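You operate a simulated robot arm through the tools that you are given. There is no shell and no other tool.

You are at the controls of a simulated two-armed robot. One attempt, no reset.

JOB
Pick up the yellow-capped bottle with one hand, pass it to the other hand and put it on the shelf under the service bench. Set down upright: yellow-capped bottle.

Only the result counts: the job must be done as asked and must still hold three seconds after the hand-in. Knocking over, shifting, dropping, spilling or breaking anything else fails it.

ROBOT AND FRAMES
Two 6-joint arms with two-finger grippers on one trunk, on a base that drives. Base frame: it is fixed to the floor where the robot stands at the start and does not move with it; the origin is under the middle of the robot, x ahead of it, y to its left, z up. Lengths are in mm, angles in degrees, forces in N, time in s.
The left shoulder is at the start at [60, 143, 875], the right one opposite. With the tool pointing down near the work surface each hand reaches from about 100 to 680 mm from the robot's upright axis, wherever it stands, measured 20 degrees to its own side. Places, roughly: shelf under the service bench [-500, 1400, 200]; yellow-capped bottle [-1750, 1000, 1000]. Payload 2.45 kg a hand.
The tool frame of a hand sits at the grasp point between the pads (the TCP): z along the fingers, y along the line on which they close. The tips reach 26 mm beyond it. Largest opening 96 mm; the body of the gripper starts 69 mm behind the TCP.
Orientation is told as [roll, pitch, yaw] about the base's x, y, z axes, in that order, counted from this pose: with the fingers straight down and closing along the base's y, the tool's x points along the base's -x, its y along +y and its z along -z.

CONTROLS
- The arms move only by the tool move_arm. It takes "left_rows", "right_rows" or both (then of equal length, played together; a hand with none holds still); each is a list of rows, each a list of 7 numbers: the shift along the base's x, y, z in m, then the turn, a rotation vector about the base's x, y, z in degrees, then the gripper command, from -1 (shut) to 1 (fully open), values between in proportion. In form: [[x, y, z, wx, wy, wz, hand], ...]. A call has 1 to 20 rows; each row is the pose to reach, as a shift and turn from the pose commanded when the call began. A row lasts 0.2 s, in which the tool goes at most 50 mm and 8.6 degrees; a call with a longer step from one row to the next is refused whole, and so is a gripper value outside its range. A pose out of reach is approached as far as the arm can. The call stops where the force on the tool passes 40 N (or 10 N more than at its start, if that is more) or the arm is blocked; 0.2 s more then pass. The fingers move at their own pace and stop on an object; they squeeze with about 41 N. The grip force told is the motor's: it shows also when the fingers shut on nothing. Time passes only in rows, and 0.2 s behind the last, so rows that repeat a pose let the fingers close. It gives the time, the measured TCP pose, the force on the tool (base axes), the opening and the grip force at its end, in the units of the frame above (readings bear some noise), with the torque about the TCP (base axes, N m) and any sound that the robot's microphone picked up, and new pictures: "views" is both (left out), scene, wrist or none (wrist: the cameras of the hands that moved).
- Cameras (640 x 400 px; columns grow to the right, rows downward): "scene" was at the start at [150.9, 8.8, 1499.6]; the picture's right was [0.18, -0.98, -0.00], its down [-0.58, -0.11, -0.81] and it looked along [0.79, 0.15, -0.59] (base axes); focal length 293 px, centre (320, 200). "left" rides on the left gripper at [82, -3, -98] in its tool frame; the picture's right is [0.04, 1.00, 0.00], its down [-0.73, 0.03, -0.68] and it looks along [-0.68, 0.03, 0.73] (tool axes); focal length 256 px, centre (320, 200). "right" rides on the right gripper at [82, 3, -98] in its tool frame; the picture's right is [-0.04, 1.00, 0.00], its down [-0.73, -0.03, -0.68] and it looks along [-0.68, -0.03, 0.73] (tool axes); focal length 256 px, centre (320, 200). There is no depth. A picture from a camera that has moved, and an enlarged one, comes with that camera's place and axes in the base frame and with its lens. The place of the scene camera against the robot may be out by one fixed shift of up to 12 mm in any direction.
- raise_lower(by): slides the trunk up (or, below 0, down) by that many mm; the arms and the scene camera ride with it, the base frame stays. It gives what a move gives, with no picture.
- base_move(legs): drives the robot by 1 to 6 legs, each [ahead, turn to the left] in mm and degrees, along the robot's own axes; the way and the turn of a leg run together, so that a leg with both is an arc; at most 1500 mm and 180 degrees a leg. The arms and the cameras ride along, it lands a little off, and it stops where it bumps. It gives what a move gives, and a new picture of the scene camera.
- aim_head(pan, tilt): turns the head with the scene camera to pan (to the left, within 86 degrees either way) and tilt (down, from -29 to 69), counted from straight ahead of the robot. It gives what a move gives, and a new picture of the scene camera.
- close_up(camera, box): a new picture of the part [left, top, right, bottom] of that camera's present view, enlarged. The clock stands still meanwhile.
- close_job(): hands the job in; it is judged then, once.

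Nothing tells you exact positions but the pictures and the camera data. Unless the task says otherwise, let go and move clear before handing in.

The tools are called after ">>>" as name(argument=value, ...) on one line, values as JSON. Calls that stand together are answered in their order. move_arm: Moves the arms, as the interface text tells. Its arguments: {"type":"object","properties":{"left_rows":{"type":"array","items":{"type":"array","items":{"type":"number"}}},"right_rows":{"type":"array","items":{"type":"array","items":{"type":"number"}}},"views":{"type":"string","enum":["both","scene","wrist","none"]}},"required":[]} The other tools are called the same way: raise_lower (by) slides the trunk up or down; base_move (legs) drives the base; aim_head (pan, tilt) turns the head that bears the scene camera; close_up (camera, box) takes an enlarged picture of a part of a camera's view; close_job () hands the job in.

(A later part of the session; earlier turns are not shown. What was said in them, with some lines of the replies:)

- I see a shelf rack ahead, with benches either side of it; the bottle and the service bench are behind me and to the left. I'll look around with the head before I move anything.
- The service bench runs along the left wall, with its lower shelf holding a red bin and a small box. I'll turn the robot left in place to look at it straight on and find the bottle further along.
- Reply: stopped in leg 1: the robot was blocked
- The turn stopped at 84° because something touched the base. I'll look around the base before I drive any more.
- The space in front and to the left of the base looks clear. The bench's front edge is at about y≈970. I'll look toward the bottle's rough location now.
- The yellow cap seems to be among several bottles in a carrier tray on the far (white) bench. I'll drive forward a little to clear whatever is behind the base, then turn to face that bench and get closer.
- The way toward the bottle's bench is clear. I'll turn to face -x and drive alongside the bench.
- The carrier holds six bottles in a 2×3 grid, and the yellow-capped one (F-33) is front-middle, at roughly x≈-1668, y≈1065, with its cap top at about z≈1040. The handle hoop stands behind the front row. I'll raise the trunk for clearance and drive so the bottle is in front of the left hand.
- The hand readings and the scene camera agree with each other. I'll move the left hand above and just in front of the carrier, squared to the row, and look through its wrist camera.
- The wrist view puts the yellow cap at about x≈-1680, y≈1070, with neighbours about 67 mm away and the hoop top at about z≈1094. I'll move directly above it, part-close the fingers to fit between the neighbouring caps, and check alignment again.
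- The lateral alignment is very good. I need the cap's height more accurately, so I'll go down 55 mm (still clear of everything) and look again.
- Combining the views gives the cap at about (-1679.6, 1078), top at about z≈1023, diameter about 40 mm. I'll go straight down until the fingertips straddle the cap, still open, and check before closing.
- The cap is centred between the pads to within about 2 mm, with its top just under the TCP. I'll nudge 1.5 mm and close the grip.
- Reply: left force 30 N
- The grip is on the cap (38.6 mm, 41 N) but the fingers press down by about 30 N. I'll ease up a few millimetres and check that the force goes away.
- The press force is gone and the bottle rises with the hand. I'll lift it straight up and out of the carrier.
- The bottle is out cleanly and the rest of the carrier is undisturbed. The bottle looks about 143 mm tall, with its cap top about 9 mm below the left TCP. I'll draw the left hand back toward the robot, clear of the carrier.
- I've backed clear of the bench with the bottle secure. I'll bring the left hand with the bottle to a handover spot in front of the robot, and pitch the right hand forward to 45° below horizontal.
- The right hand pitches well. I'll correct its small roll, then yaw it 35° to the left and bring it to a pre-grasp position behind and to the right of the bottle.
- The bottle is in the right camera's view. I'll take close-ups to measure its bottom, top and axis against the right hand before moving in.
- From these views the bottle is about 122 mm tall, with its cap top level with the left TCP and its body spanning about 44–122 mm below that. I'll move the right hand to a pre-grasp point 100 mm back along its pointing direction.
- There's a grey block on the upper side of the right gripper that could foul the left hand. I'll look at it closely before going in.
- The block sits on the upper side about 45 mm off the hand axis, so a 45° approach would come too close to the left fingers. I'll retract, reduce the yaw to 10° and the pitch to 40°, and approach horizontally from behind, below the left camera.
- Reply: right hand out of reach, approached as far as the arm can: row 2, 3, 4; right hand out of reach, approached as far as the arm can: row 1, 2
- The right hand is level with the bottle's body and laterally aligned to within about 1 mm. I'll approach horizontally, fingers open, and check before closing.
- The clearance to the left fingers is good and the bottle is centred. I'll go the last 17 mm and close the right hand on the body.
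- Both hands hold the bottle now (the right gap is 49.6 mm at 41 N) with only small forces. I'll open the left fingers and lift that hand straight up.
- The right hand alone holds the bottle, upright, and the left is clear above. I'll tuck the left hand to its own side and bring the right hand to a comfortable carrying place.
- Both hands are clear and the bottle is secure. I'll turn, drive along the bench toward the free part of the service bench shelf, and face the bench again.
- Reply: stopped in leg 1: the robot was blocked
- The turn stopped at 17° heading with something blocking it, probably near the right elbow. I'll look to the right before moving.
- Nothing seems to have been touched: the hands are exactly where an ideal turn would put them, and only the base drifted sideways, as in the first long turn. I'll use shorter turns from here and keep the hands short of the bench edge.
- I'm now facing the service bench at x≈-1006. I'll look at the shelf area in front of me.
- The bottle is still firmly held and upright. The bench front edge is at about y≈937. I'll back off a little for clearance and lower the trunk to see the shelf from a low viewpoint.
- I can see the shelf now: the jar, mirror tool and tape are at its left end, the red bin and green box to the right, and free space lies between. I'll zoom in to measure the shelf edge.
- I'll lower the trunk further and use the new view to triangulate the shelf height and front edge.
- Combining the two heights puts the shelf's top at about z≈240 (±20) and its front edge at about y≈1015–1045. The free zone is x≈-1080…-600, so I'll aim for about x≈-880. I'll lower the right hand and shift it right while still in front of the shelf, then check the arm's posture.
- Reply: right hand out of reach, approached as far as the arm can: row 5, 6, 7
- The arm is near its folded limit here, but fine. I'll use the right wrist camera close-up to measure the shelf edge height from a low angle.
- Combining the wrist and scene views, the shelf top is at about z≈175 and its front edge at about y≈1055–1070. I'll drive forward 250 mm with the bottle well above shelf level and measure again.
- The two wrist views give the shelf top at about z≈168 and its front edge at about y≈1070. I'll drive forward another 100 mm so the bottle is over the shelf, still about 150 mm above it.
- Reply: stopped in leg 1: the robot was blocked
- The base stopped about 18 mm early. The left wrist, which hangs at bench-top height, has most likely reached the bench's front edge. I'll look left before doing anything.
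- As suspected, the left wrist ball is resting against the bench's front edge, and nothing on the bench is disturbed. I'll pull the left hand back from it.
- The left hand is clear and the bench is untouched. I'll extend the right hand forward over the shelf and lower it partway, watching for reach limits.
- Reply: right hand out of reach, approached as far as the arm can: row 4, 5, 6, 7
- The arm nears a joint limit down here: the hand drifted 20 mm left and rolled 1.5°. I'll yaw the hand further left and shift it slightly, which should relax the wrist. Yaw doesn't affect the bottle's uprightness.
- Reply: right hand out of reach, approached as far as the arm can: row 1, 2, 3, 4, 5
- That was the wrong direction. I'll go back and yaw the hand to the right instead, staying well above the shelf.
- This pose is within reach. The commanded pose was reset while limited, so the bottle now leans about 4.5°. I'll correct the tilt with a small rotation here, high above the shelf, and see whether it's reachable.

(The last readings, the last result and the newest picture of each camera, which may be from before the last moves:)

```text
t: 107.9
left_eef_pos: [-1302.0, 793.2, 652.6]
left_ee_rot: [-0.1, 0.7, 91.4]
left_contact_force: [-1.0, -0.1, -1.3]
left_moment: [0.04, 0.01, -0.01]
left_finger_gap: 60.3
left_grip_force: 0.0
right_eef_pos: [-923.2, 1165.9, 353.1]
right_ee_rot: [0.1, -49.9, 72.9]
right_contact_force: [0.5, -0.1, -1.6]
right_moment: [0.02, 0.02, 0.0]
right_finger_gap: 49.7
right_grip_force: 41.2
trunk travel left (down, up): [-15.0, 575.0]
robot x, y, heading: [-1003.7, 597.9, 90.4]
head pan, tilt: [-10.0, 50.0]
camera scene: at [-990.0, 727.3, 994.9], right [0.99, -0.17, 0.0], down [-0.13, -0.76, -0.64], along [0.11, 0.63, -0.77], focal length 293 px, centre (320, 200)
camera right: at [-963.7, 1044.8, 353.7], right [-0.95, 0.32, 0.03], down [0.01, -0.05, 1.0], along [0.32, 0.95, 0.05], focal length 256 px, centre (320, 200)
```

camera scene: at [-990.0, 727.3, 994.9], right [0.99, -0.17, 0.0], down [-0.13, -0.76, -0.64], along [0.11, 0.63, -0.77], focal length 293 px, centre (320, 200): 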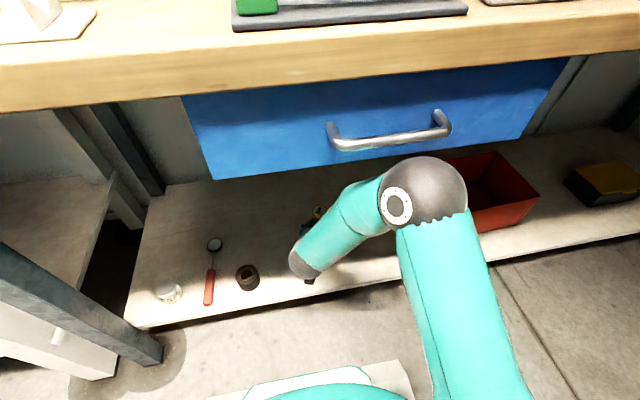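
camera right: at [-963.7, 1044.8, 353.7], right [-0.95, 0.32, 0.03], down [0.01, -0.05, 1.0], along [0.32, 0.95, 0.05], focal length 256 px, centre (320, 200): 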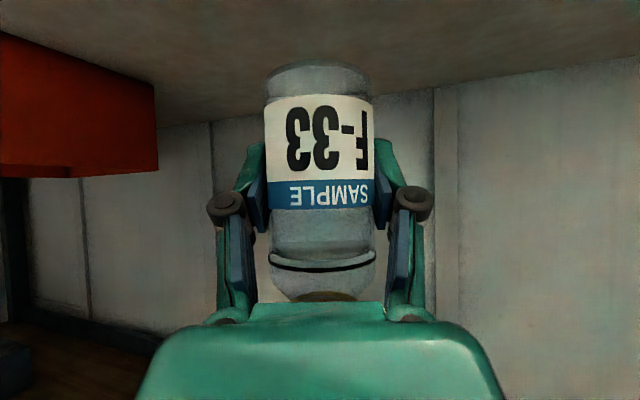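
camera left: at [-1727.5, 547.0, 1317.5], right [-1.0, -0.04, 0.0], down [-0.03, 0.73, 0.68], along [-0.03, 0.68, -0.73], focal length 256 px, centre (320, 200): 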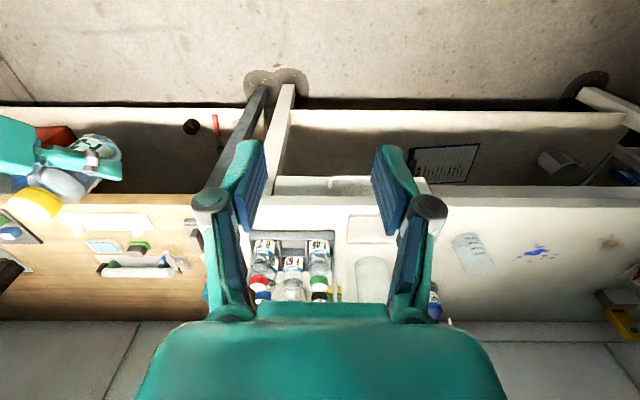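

The orientation is back to upright and in reach. I'll descend in small steps, checking for reach limits.

>>> move_arm(right_rows=[[0, 0, -0.015, 0, 0, 0, -1], [0, 0, -0.03, 0, 0, 0, -1], [0, 0, -0.045, 0, 0, 0, -1], [0, 0, -0.045, 0, 0, 0, -1]], views="none")

```text
t: 108.9
left_eef_pos: [-1302.2, 791.7, 651.6]
left_ee_rot: [0.0, 0.5, 91.4]
left_contact_force: [0.9, -0.3, 1.0]
left_moment: [0.0, 0.02, 0.01]
left_finger_gap: 60.0
left_grip_force: 0.1
right_eef_pos: [-924.1, 1166.1, 308.7]
right_ee_rot: [0.1, -49.9, 72.8]
right_contact_force: [0.3, -0.2, -1.4]
right_moment: [0.0, -0.01, 0.01]
right_finger_gap: 49.5
right_grip_force: 40.9
trunk travel left (down, up): [-15.0, 575.0]
robot x, y, heading: [-1009.9, 597.3, 90.1]
head pan, tilt: [-10.0, 50.0]
```

No limit reached. I'll continue down another 45 mm and look.

>>> move_arm(right_rows=[[0, 0, -0.015, 0, 0, 0, -1], [0, 0, -0.03, 0, 0, 0, -1], [0, 0, -0.045, 0, 0, 0, -1], [0, 0, -0.045, 0, 0, 0, -1]], views="both")

>>> close_up(camera="right", box=[220, 20, 420, 145])

```text
t: 109.9
left_eef_pos: [-1302.5, 791.6, 651.7]
left_ee_rot: [0.0, 0.7, 91.4]
left_contact_force: [0.3, 0.6, -0.3]
left_moment: [-0.03, 0.01, -0.02]
left_finger_gap: 60.0
left_grip_force: 0.1
right_eef_pos: [-924.2, 1166.2, 265.1]
right_ee_rot: [0.2, -50.0, 72.8]
right_contact_force: [0.1, -0.8, -1.9]
right_moment: [-0.03, 0.0, -0.06]
right_finger_gap: 49.5
right_grip_force: 41.0
trunk travel left (down, up): [-15.0, 575.0]
robot x, y, heading: [-1005.3, 601.2, 90.6]
head pan, tilt: [-10.0, 50.0]
camera scene: at [-990.0, 727.4, 994.8], right [0.99, -0.17, 0.0], down [-0.13, -0.76, -0.64], along [0.11, 0.63, -0.77], focal length 293 px, centre (320, 200)
camera right: at [-964.7, 1044.2, 265.4], right [-0.95, 0.32, 0.03], down [0.01, -0.05, 1.0], along [0.32, 0.95, 0.05], focal length 256 px, centre (320, 200)
```

scene: 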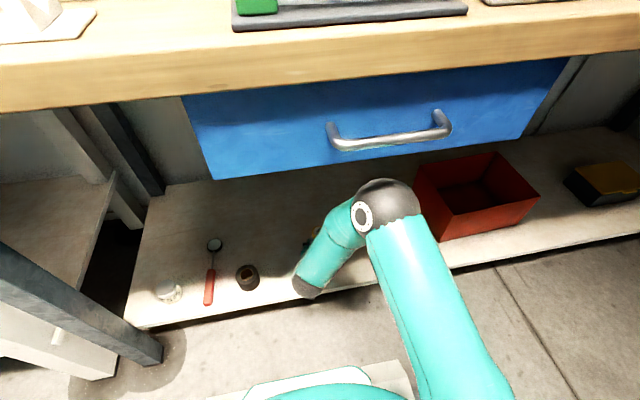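
right: 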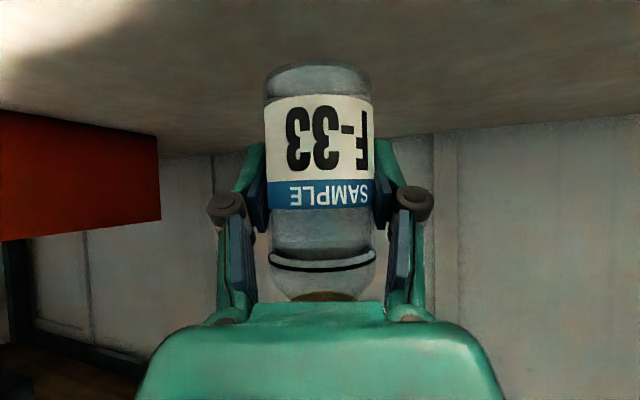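

```text
3.20 times, centred on (320, 82) of right
camera zoom: at [-964.7, 1044.2, 265.4], right [-0.95, 0.32, 0.03], down [0.01, -0.05, 1.0], along [0.32, 0.95, 0.05], focal length 819 px, centre (320, 576)
```

zoom: 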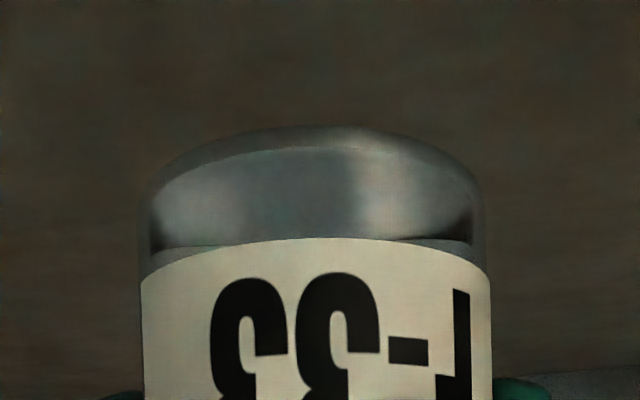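

The bottle is about 48 mm above the shelf, which this view puts at z≈166. I'll descend 32 mm more, then creep in small steps to feel the contact.

>>> move_arm(right_rows=[[0, 0, -0.012, 0, 0, 0, -1], [0, 0, -0.024, 0, 0, 0, -1], [0, 0, -0.032, 0, 0, 0, -1], [0, 0, -0.032, 0, 0, 0, -1]], views="wrist")

>>> close_up(camera="right", box=[200, 0, 440, 150])

```text
t: 110.9
left_eef_pos: [-1301.6, 792.9, 652.3]
left_ee_rot: [0.0, 0.6, 91.5]
left_contact_force: [0.0, -0.2, 0.0]
left_moment: [-0.01, 0.01, -0.03]
left_finger_gap: 60.3
left_grip_force: 0.0
right_eef_pos: [-923.6, 1165.0, 232.8]
right_ee_rot: [0.0, -50.0, 72.8]
right_contact_force: [0.4, 0.4, -1.8]
right_moment: [0.0, -0.01, 0.0]
right_finger_gap: 49.5
right_grip_force: 40.6
trunk travel left (down, up): [-15.0, 575.0]
robot x, y, heading: [-1005.5, 598.7, 90.6]
head pan, tilt: [-10.0, 50.0]
camera right: at [-964.9, 1044.2, 233.0], right [-0.95, 0.32, 0.03], down [0.01, -0.05, 1.0], along [0.32, 0.95, 0.05], focal length 256 px, centre (320, 200)
```

right: 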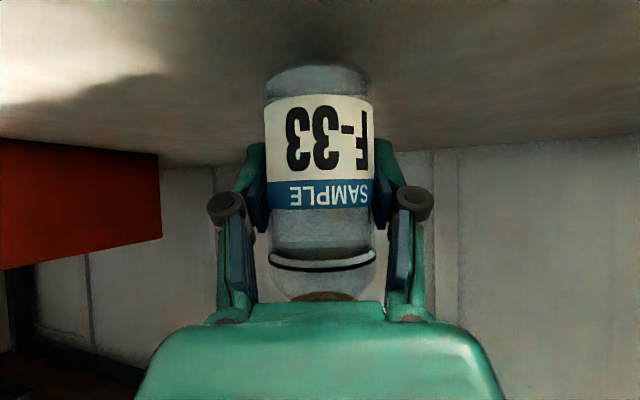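

```text
2.67 times, centred on (320, 75) of right
camera zoom: at [-964.9, 1044.2, 233.0], right [-0.95, 0.32, 0.03], down [0.01, -0.05, 1.0], along [0.32, 0.95, 0.05], focal length 683 px, centre (320, 533)
```

zoom: 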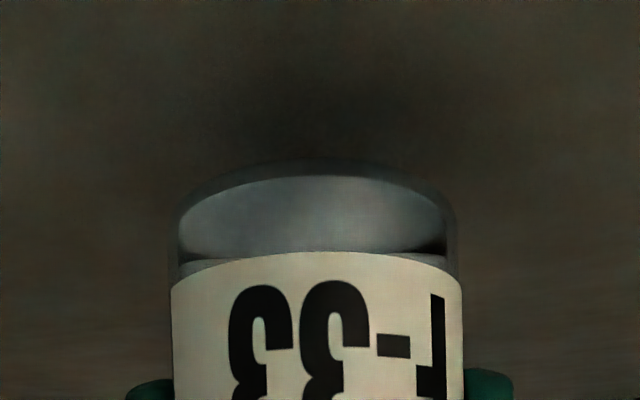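

A contact shadow is forming under the bottle, so it's close. I'll creep down with small steps.

>>> move_arm(right_rows=[[0, 0, -0.003, 0, 0, 0, -1], [0, 0, -0.006, 0, 0, 0, -1], [0, 0, -0.009, 0, 0, 0, -1], [0, 0, -0.009, 0, 0, 0, -1]], views="none")

>>> move_arm(right_rows=[[0, 0, -0.002, 0, 0, 0, -1], [0, 0, -0.004, 0, 0, 0, -1], [0, 0, -0.004, 0, 0, 0, -1]], views="wrist")

```text
t: 111.9
left_eef_pos: [-1302.4, 791.4, 651.6]
left_ee_rot: [0.0, 0.6, 91.4]
left_contact_force: [-0.2, -0.9, -0.3]
left_moment: [0.01, -0.02, 0.0]
left_finger_gap: 60.0
left_grip_force: 0.1
right_eef_pos: [-924.2, 1166.9, 223.7]
right_ee_rot: [-0.1, -49.9, 72.9]
right_contact_force: [0.1, 0.2, -1.7]
right_moment: [0.02, -0.01, -0.02]
right_finger_gap: 49.7
right_grip_force: 40.8
trunk travel left (down, up): [-15.0, 575.0]
robot x, y, heading: [-1005.5, 598.6, 90.6]
head pan, tilt: [-10.0, 50.0]
```

```text
t: 112.7
left_eef_pos: [-1302.4, 792.2, 651.0]
left_ee_rot: [0.1, 0.5, 91.4]
left_contact_force: [-0.8, 0.3, -0.3]
left_moment: [0.0, -0.03, 0.06]
left_finger_gap: 60.3
left_grip_force: 0.1
right_eef_pos: [-924.2, 1164.7, 220.8]
right_ee_rot: [0.1, -49.9, 72.9]
right_contact_force: [-0.4, -0.6, -2.1]
right_moment: [0.04, -0.01, 0.0]
right_finger_gap: 49.5
right_grip_force: 41.5
trunk travel left (down, up): [-15.0, 575.0]
robot x, y, heading: [-1007.7, 597.3, 90.4]
head pan, tilt: [-10.0, 50.0]
camera right: at [-964.3, 1043.6, 220.7], right [-0.95, 0.32, 0.03], down [0.01, -0.05, 1.0], along [0.32, 0.95, 0.05], focal length 256 px, centre (320, 200)
```

right: 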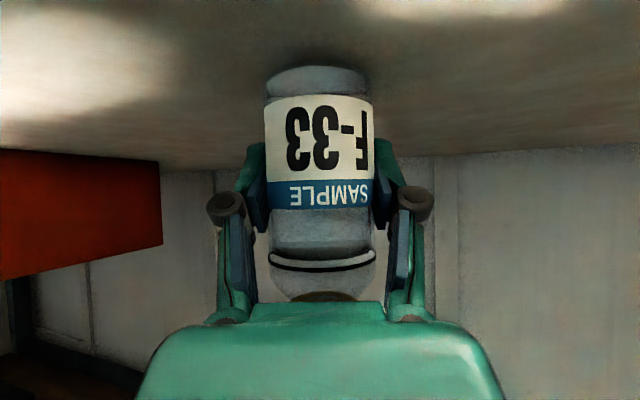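

>>> move_arm(right_rows=[[0, 0, -0.002, 0, 0, 0, -1], [0, 0, -0.004, 0, 0, 0, -1], [0, 0, -0.004, 0, 0, 0, -1]], views="none")

```text
t: 113.5
left_eef_pos: [-1302.9, 792.9, 651.9]
left_ee_rot: [0.0, 0.7, 91.4]
left_contact_force: [0.5, -1.0, -0.3]
left_moment: [0.03, 0.01, 0.03]
left_finger_gap: 59.9
left_grip_force: 0.0
right_eef_pos: [-922.5, 1166.1, 217.4]
right_ee_rot: [0.0, -49.9, 72.9]
right_contact_force: [-0.6, -0.6, -1.9]
right_moment: [0.02, -0.01, 0.01]
right_finger_gap: 49.6
right_grip_force: 40.7
trunk travel left (down, up): [-15.0, 575.0]
robot x, y, heading: [-1004.7, 596.1, 90.5]
head pan, tilt: [-10.0, 50.0]
```

There's no contact yet at z≈217, so I'll keep creeping down 2 mm at a time.

>>> move_arm(right_rows=[[0, 0, -0.002, 0, 0, 0, -1], [0, 0, -0.004, 0, 0, 0, -1], [0, 0, -0.004, 0, 0, 0, -1]], views="wrist")

>>> close_up(camera="right", box=[220, 20, 420, 145])

```text
t: 114.3
left_eef_pos: [-1303.6, 790.8, 652.3]
left_ee_rot: [0.0, 0.6, 91.3]
left_contact_force: [-0.5, 0.5, -0.3]
left_moment: [0.01, 0.02, -0.04]
left_finger_gap: 60.0
left_grip_force: 0.0
right_eef_pos: [-923.3, 1166.0, 215.8]
right_ee_rot: [0.3, -50.5, 72.7]
right_contact_force: [1.0, -6.0, 23.9]
right_moment: [-0.65, 0.05, 0.04]
right_finger_gap: 49.3
right_grip_force: 40.6
trunk travel left (down, up): [-15.0, 575.0]
robot x, y, heading: [-1009.0, 597.0, 90.3]
head pan, tilt: [-10.0, 50.0]
camera right: at [-964.4, 1045.5, 214.6], right [-0.95, 0.32, 0.03], down [0.01, -0.06, 1.0], along [0.32, 0.95, 0.05], focal length 256 px, centre (320, 200)
```

right: 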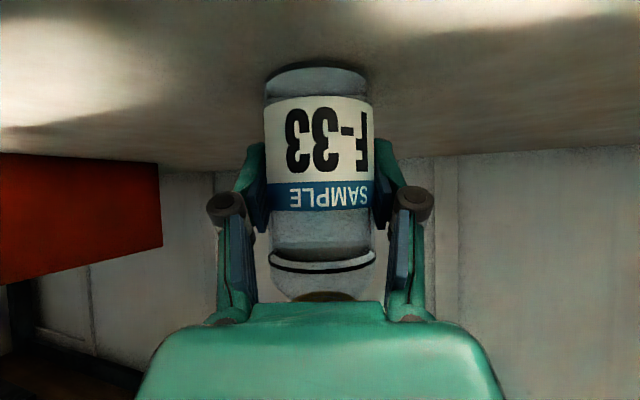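

```text
3.20 times, centred on (320, 82) of right
camera zoom: at [-964.4, 1045.5, 214.6], right [-0.95, 0.32, 0.03], down [0.01, -0.06, 1.0], along [0.32, 0.95, 0.05], focal length 819 px, centre (320, 576)
```

zoom: 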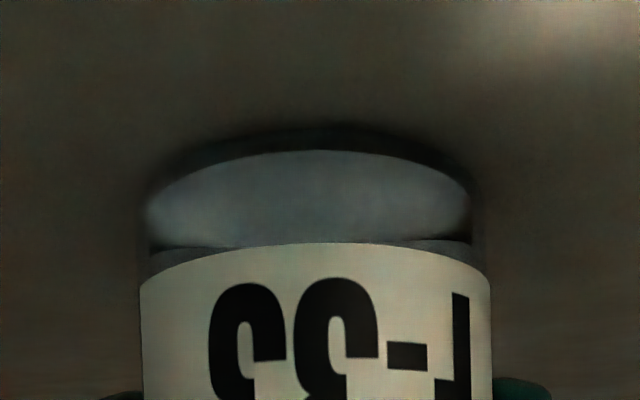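

Contact: 24 N upward at TCP z≈216, just as expected. I'll ease up 2 mm to take off the excess force and check before releasing.

>>> move_arm(right_rows=[[0, 0, 0.001, 0, 0, 0, -1], [0, 0, 0.002, 0, 0, 0, -1], [0, 0, 0.002, 0, 0, 0, -1]], views="none")

```text
t: 115.1
left_eef_pos: [-1302.6, 791.9, 651.7]
left_ee_rot: [0.0, 0.5, 91.4]
left_contact_force: [-0.5, 0.0, 0.4]
left_moment: [0.0, 0.02, -0.02]
left_finger_gap: 60.3
left_grip_force: 0.0
right_eef_pos: [-923.5, 1165.5, 215.5]
right_ee_rot: [0.1, -50.1, 72.8]
right_contact_force: [-0.6, 5.9, 13.5]
right_moment: [0.56, 0.09, -0.01]
right_finger_gap: 49.6
right_grip_force: 41.2
trunk travel left (down, up): [-15.0, 575.0]
robot x, y, heading: [-1009.5, 599.6, 90.6]
head pan, tilt: [-10.0, 50.0]
```

>>> move_arm(right_rows=[[0, 0, 0.001, 0, 0, 0, -1], [0, 0, 0.001, 0, 0, 0, -1], [0, 0, 0.001, 0, 0, 0, -1]], views="wrist")

```text
t: 115.9
left_eef_pos: [-1302.6, 790.7, 652.7]
left_ee_rot: [0.0, 0.5, 91.4]
left_contact_force: [-0.4, 0.5, 0.3]
left_moment: [-0.01, -0.02, 0.0]
left_finger_gap: 60.3
left_grip_force: 0.0
right_eef_pos: [-924.0, 1164.9, 215.3]
right_ee_rot: [0.1, -49.9, 72.8]
right_contact_force: [3.3, 2.1, 8.4]
right_moment: [0.32, -0.22, -0.05]
right_finger_gap: 49.3
right_grip_force: 40.9
trunk travel left (down, up): [-15.0, 575.0]
robot x, y, heading: [-1010.0, 596.7, 90.6]
head pan, tilt: [-10.0, 50.0]
camera right: at [-964.6, 1043.5, 215.6], right [-0.95, 0.32, 0.03], down [0.01, -0.05, 1.0], along [0.32, 0.95, 0.05], focal length 256 px, centre (320, 200)
```

right: 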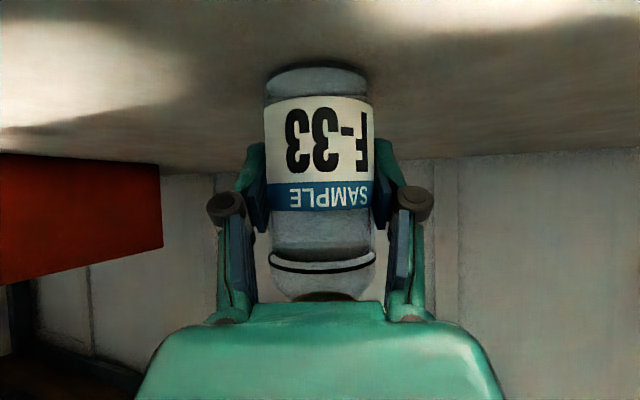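

>>> move_arm(right_rows=[[0, 0, 0.0007, 0, 0, 0, -1], [0, 0, 0.0007, 0, 0, 0, 0.1], [0, 0, 0.0007, 0, 0, 0, 0.25], [0, 0, 0.0007, 0, 0, 0, 0.5], [0, 0, 0.0007, 0, 0, 0, 0.7], [0, 0, 0.0007, 0, 0, 0, 0.7]], views="wrist")

>>> close_up(camera="right", box=[200, 20, 440, 320])

```text
t: 117.3
left_eef_pos: [-1302.5, 792.6, 651.4]
left_ee_rot: [-0.1, 0.6, 91.5]
left_contact_force: [0.2, 0.0, -0.3]
left_moment: [0.02, 0.02, -0.03]
left_finger_gap: 60.2
left_grip_force: 0.1
right_eef_pos: [-924.8, 1166.0, 215.8]
right_ee_rot: [0.1, -50.0, 72.8]
right_contact_force: [-0.4, -0.7, 0.2]
right_moment: [0.01, 0.04, 0.0]
right_finger_gap: 81.6
right_grip_force: 0.1
trunk travel left (down, up): [-15.0, 575.0]
robot x, y, heading: [-1006.5, 595.6, 90.0]
head pan, tilt: [-10.0, 50.0]
camera right: at [-964.7, 1044.2, 216.2], right [-0.95, 0.32, 0.03], down [0.01, -0.05, 1.0], along [0.32, 0.95, 0.05], focal length 256 px, centre (320, 200)
```

right: 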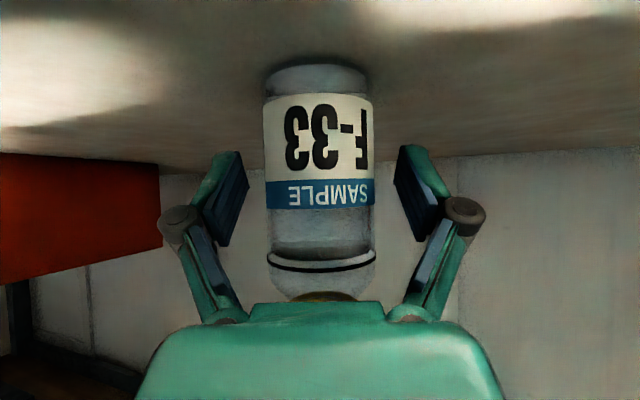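

```text
1.33 times, centred on (320, 170) of right
camera zoom: at [-964.7, 1044.2, 216.2], right [-0.95, 0.32, 0.03], down [0.01, -0.05, 1.0], along [0.32, 0.95, 0.05], focal length 341 px, centre (320, 240)
```

zoom: 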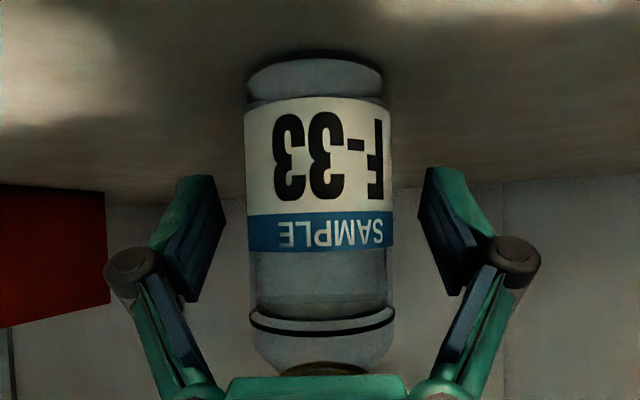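

The bottle stands on its own on the shelf, released. I'll open fully and back the hand straight out along its pointing direction in small steps, checking for reach limits.

>>> move_arm(right_rows=[[0, 0, 0, 0, 0, 0, 1], [-0.003, -0.0096, 0, 0, 0, 0, 1], [-0.006, -0.019, 0, 0, 0, 0, 1], [-0.009, -0.0287, 0, 0, 0, 0, 1], [-0.009, -0.0287, 0, 0, 0, 0, 1]], views="wrist")

```text
t: 118.5
left_eef_pos: [-1301.8, 791.9, 650.9]
left_ee_rot: [0.0, 0.5, 91.4]
left_contact_force: [-0.2, -0.6, 0.6]
left_moment: [0.03, -0.01, -0.04]
left_finger_gap: 60.1
left_grip_force: 0.2
right_eef_pos: [-933.4, 1136.8, 216.1]
right_ee_rot: [0.0, -50.1, 73.0]
right_contact_force: [-0.5, 0.2, -0.4]
right_moment: [-0.03, 0.03, -0.01]
right_finger_gap: 96.0
right_grip_force: 0.0
trunk travel left (down, up): [-15.0, 575.0]
robot x, y, heading: [-1004.0, 600.7, 90.7]
head pan, tilt: [-10.0, 50.0]
camera right: at [-974.0, 1015.2, 216.3], right [-0.95, 0.32, 0.03], down [0.01, -0.05, 1.0], along [0.32, 0.95, 0.05], focal length 256 px, centre (320, 200)
```

right: 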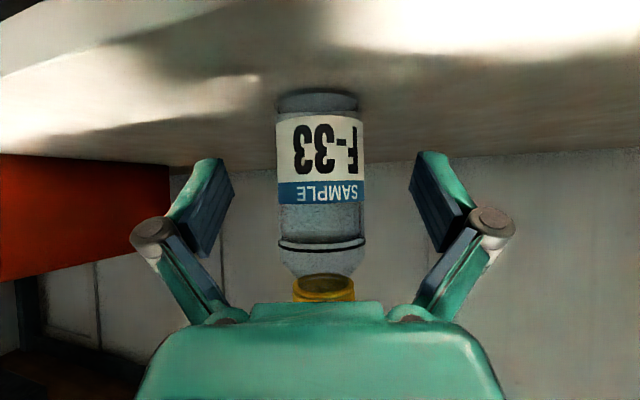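

That went cleanly and the bottle stands still. I'll continue backing out.

>>> move_arm(right_rows=[[-0.0045, -0.0143, 0, 0, 0, 0, 1], [-0.009, -0.0287, 0, 0, 0, 0, 1], [-0.0132, -0.043, 0, 0, 0, 0, 1], [-0.0132, -0.043, 0, 0, 0, 0, 1]], views="wrist")

```text
t: 119.5
left_eef_pos: [-1302.7, 791.7, 652.3]
left_ee_rot: [0.1, 0.5, 91.4]
left_contact_force: [0.4, 0.3, 0.4]
left_moment: [0.03, 0.01, 0.02]
left_finger_gap: 60.1
left_grip_force: 0.0
right_eef_pos: [-946.3, 1093.8, 216.3]
right_ee_rot: [0.1, -50.1, 72.8]
right_contact_force: [0.8, 0.0, 0.2]
right_moment: [0.01, -0.01, 0.03]
right_finger_gap: 95.9
right_grip_force: 0.0
trunk travel left (down, up): [-15.0, 575.0]
robot x, y, heading: [-1007.4, 598.4, 90.5]
head pan, tilt: [-10.0, 50.0]
camera right: at [-987.1, 972.4, 215.8], right [-0.95, 0.32, 0.03], down [0.01, -0.05, 1.0], along [0.32, 0.95, 0.05], focal length 256 px, centre (320, 200)
```

right: 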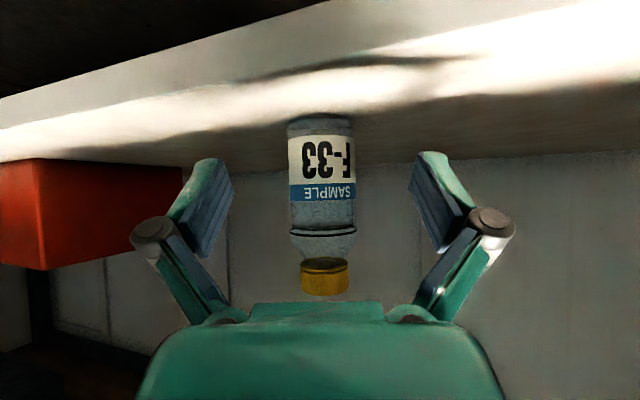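

The fingers are fully clear of the bottle. I'll back the robot straight away from the bench and then look at the result.

>>> base_move(legs=[[-280, 0]])

>>> aim_head(pan=5, tilt=38)

>>> close_up(camera="scene", box=[230, 150, 430, 290])

```text
t: 121.5
left_eef_pos: [-1299.2, 510.6, 650.9]
left_ee_rot: [0.0, 0.6, 91.0]
left_contact_force: [-0.5, -0.2, -0.6]
left_moment: [0.0, -0.01, 0.01]
left_finger_gap: 59.9
left_grip_force: 0.0
right_eef_pos: [-941.5, 809.9, 215.2]
right_ee_rot: [0.1, -49.9, 72.6]
right_contact_force: [0.1, 0.0, 0.6]
right_moment: [0.02, -0.01, 0.04]
right_finger_gap: 96.3
right_grip_force: 0.0
trunk travel left (down, up): [-15.0, 575.0]
robot x, y, heading: [-1007.1, 314.8, 90.2]
head pan, tilt: [-10.0, 50.0]
camera scene: at [-987.4, 444.2, 994.9], right [0.99, -0.17, 0.0], down [-0.13, -0.76, -0.64], along [0.11, 0.63, -0.77], focal length 293 px, centre (320, 200)
```

scene: 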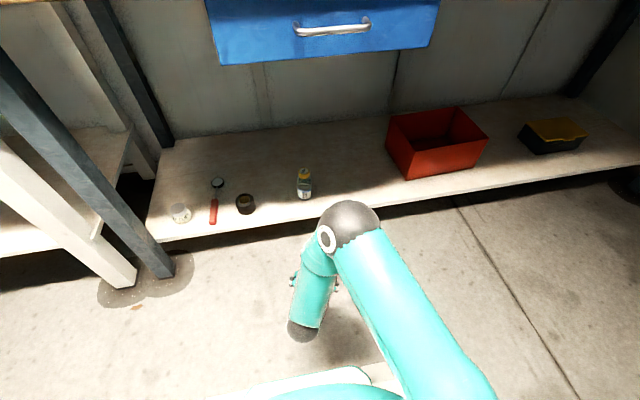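

```text
t: 122.2
left_eef_pos: [-1298.7, 510.4, 652.6]
left_ee_rot: [0.0, 0.7, 91.1]
left_contact_force: [0.1, -1.0, -0.7]
left_moment: [-0.02, 0.0, 0.01]
left_finger_gap: 59.9
left_grip_force: 0.0
right_eef_pos: [-942.6, 809.6, 215.2]
right_ee_rot: [0.2, -50.0, 72.6]
right_contact_force: [-0.1, 0.9, -1.0]
right_moment: [0.02, 0.0, -0.02]
right_finger_gap: 95.9
right_grip_force: 0.1
trunk travel left (down, up): [-15.0, 575.0]
robot x, y, heading: [-1007.1, 313.8, 90.1]
head pan, tilt: [5.0, 38.0]
camera scene: at [-1008.3, 454.2, 1012.0], right [1.0, 0.09, 0.0], down [0.06, -0.61, -0.79], along [-0.07, 0.78, -0.62], focal length 293 px, centre (320, 200)
```

scene: 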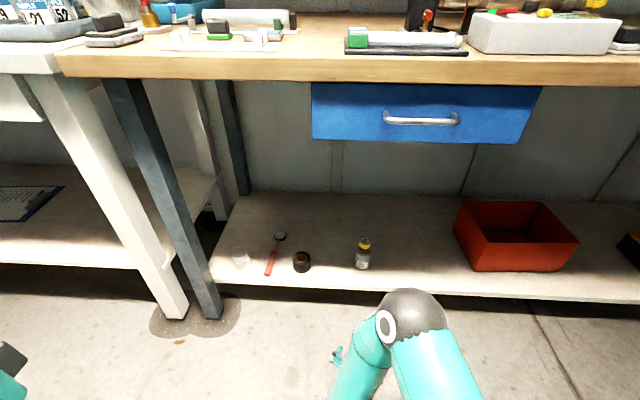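

```text
2.86 times, centred on (330, 220) of scene
camera zoom: at [-1008.3, 454.2, 1012.0], right [1.0, 0.09, 0.0], down [0.06, -0.61, -0.79], along [-0.07, 0.78, -0.62], focal length 838 px, centre (291, 143)
```

zoom: 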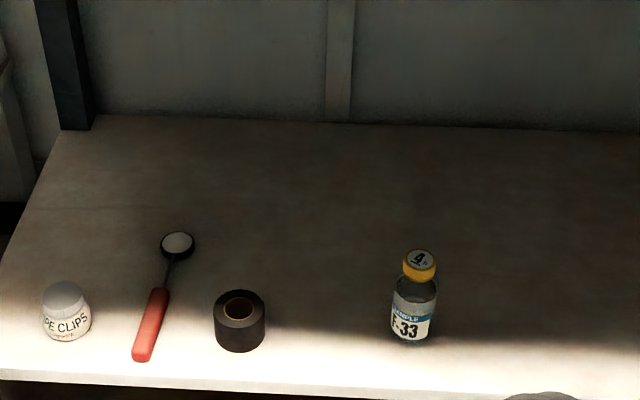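

The bottle stands upright on the shelf, nothing around it has been disturbed, and both hands are empty and well clear. I'll hand the job in.

>>> close_job()

```text
The job is handed in.
```

The yellow-capped bottle (F-33) is standing upright on the shelf under the service bench, and the job is handed in. The left hand lifted it out of the carrier and passed it to the right, which set it down in the free space between the black tape and the red bin.

In the last pictures the bottle was upright and the items around it on the shelf looked undisturbed. Both hands are empty and backed away from the bench. I don't have the judging result.

Three things happened on the way:
- **Bench contact:** the left wrist touched the front edge of the service bench while I was driving in. I pulled it back, and the bench top looked the same before and after.
- **Stopped turns:** two long turns of the base, one at the start and one while carrying the bottle, stopped early and were reported as blocked. I saw nothing the robot had hit, and the bottle stayed firmly held.
- **Brief lean:** the right arm reached its limit over the shelf and the bottle leaned about 4–5°. I straightened it before lowering it onto the shelf.
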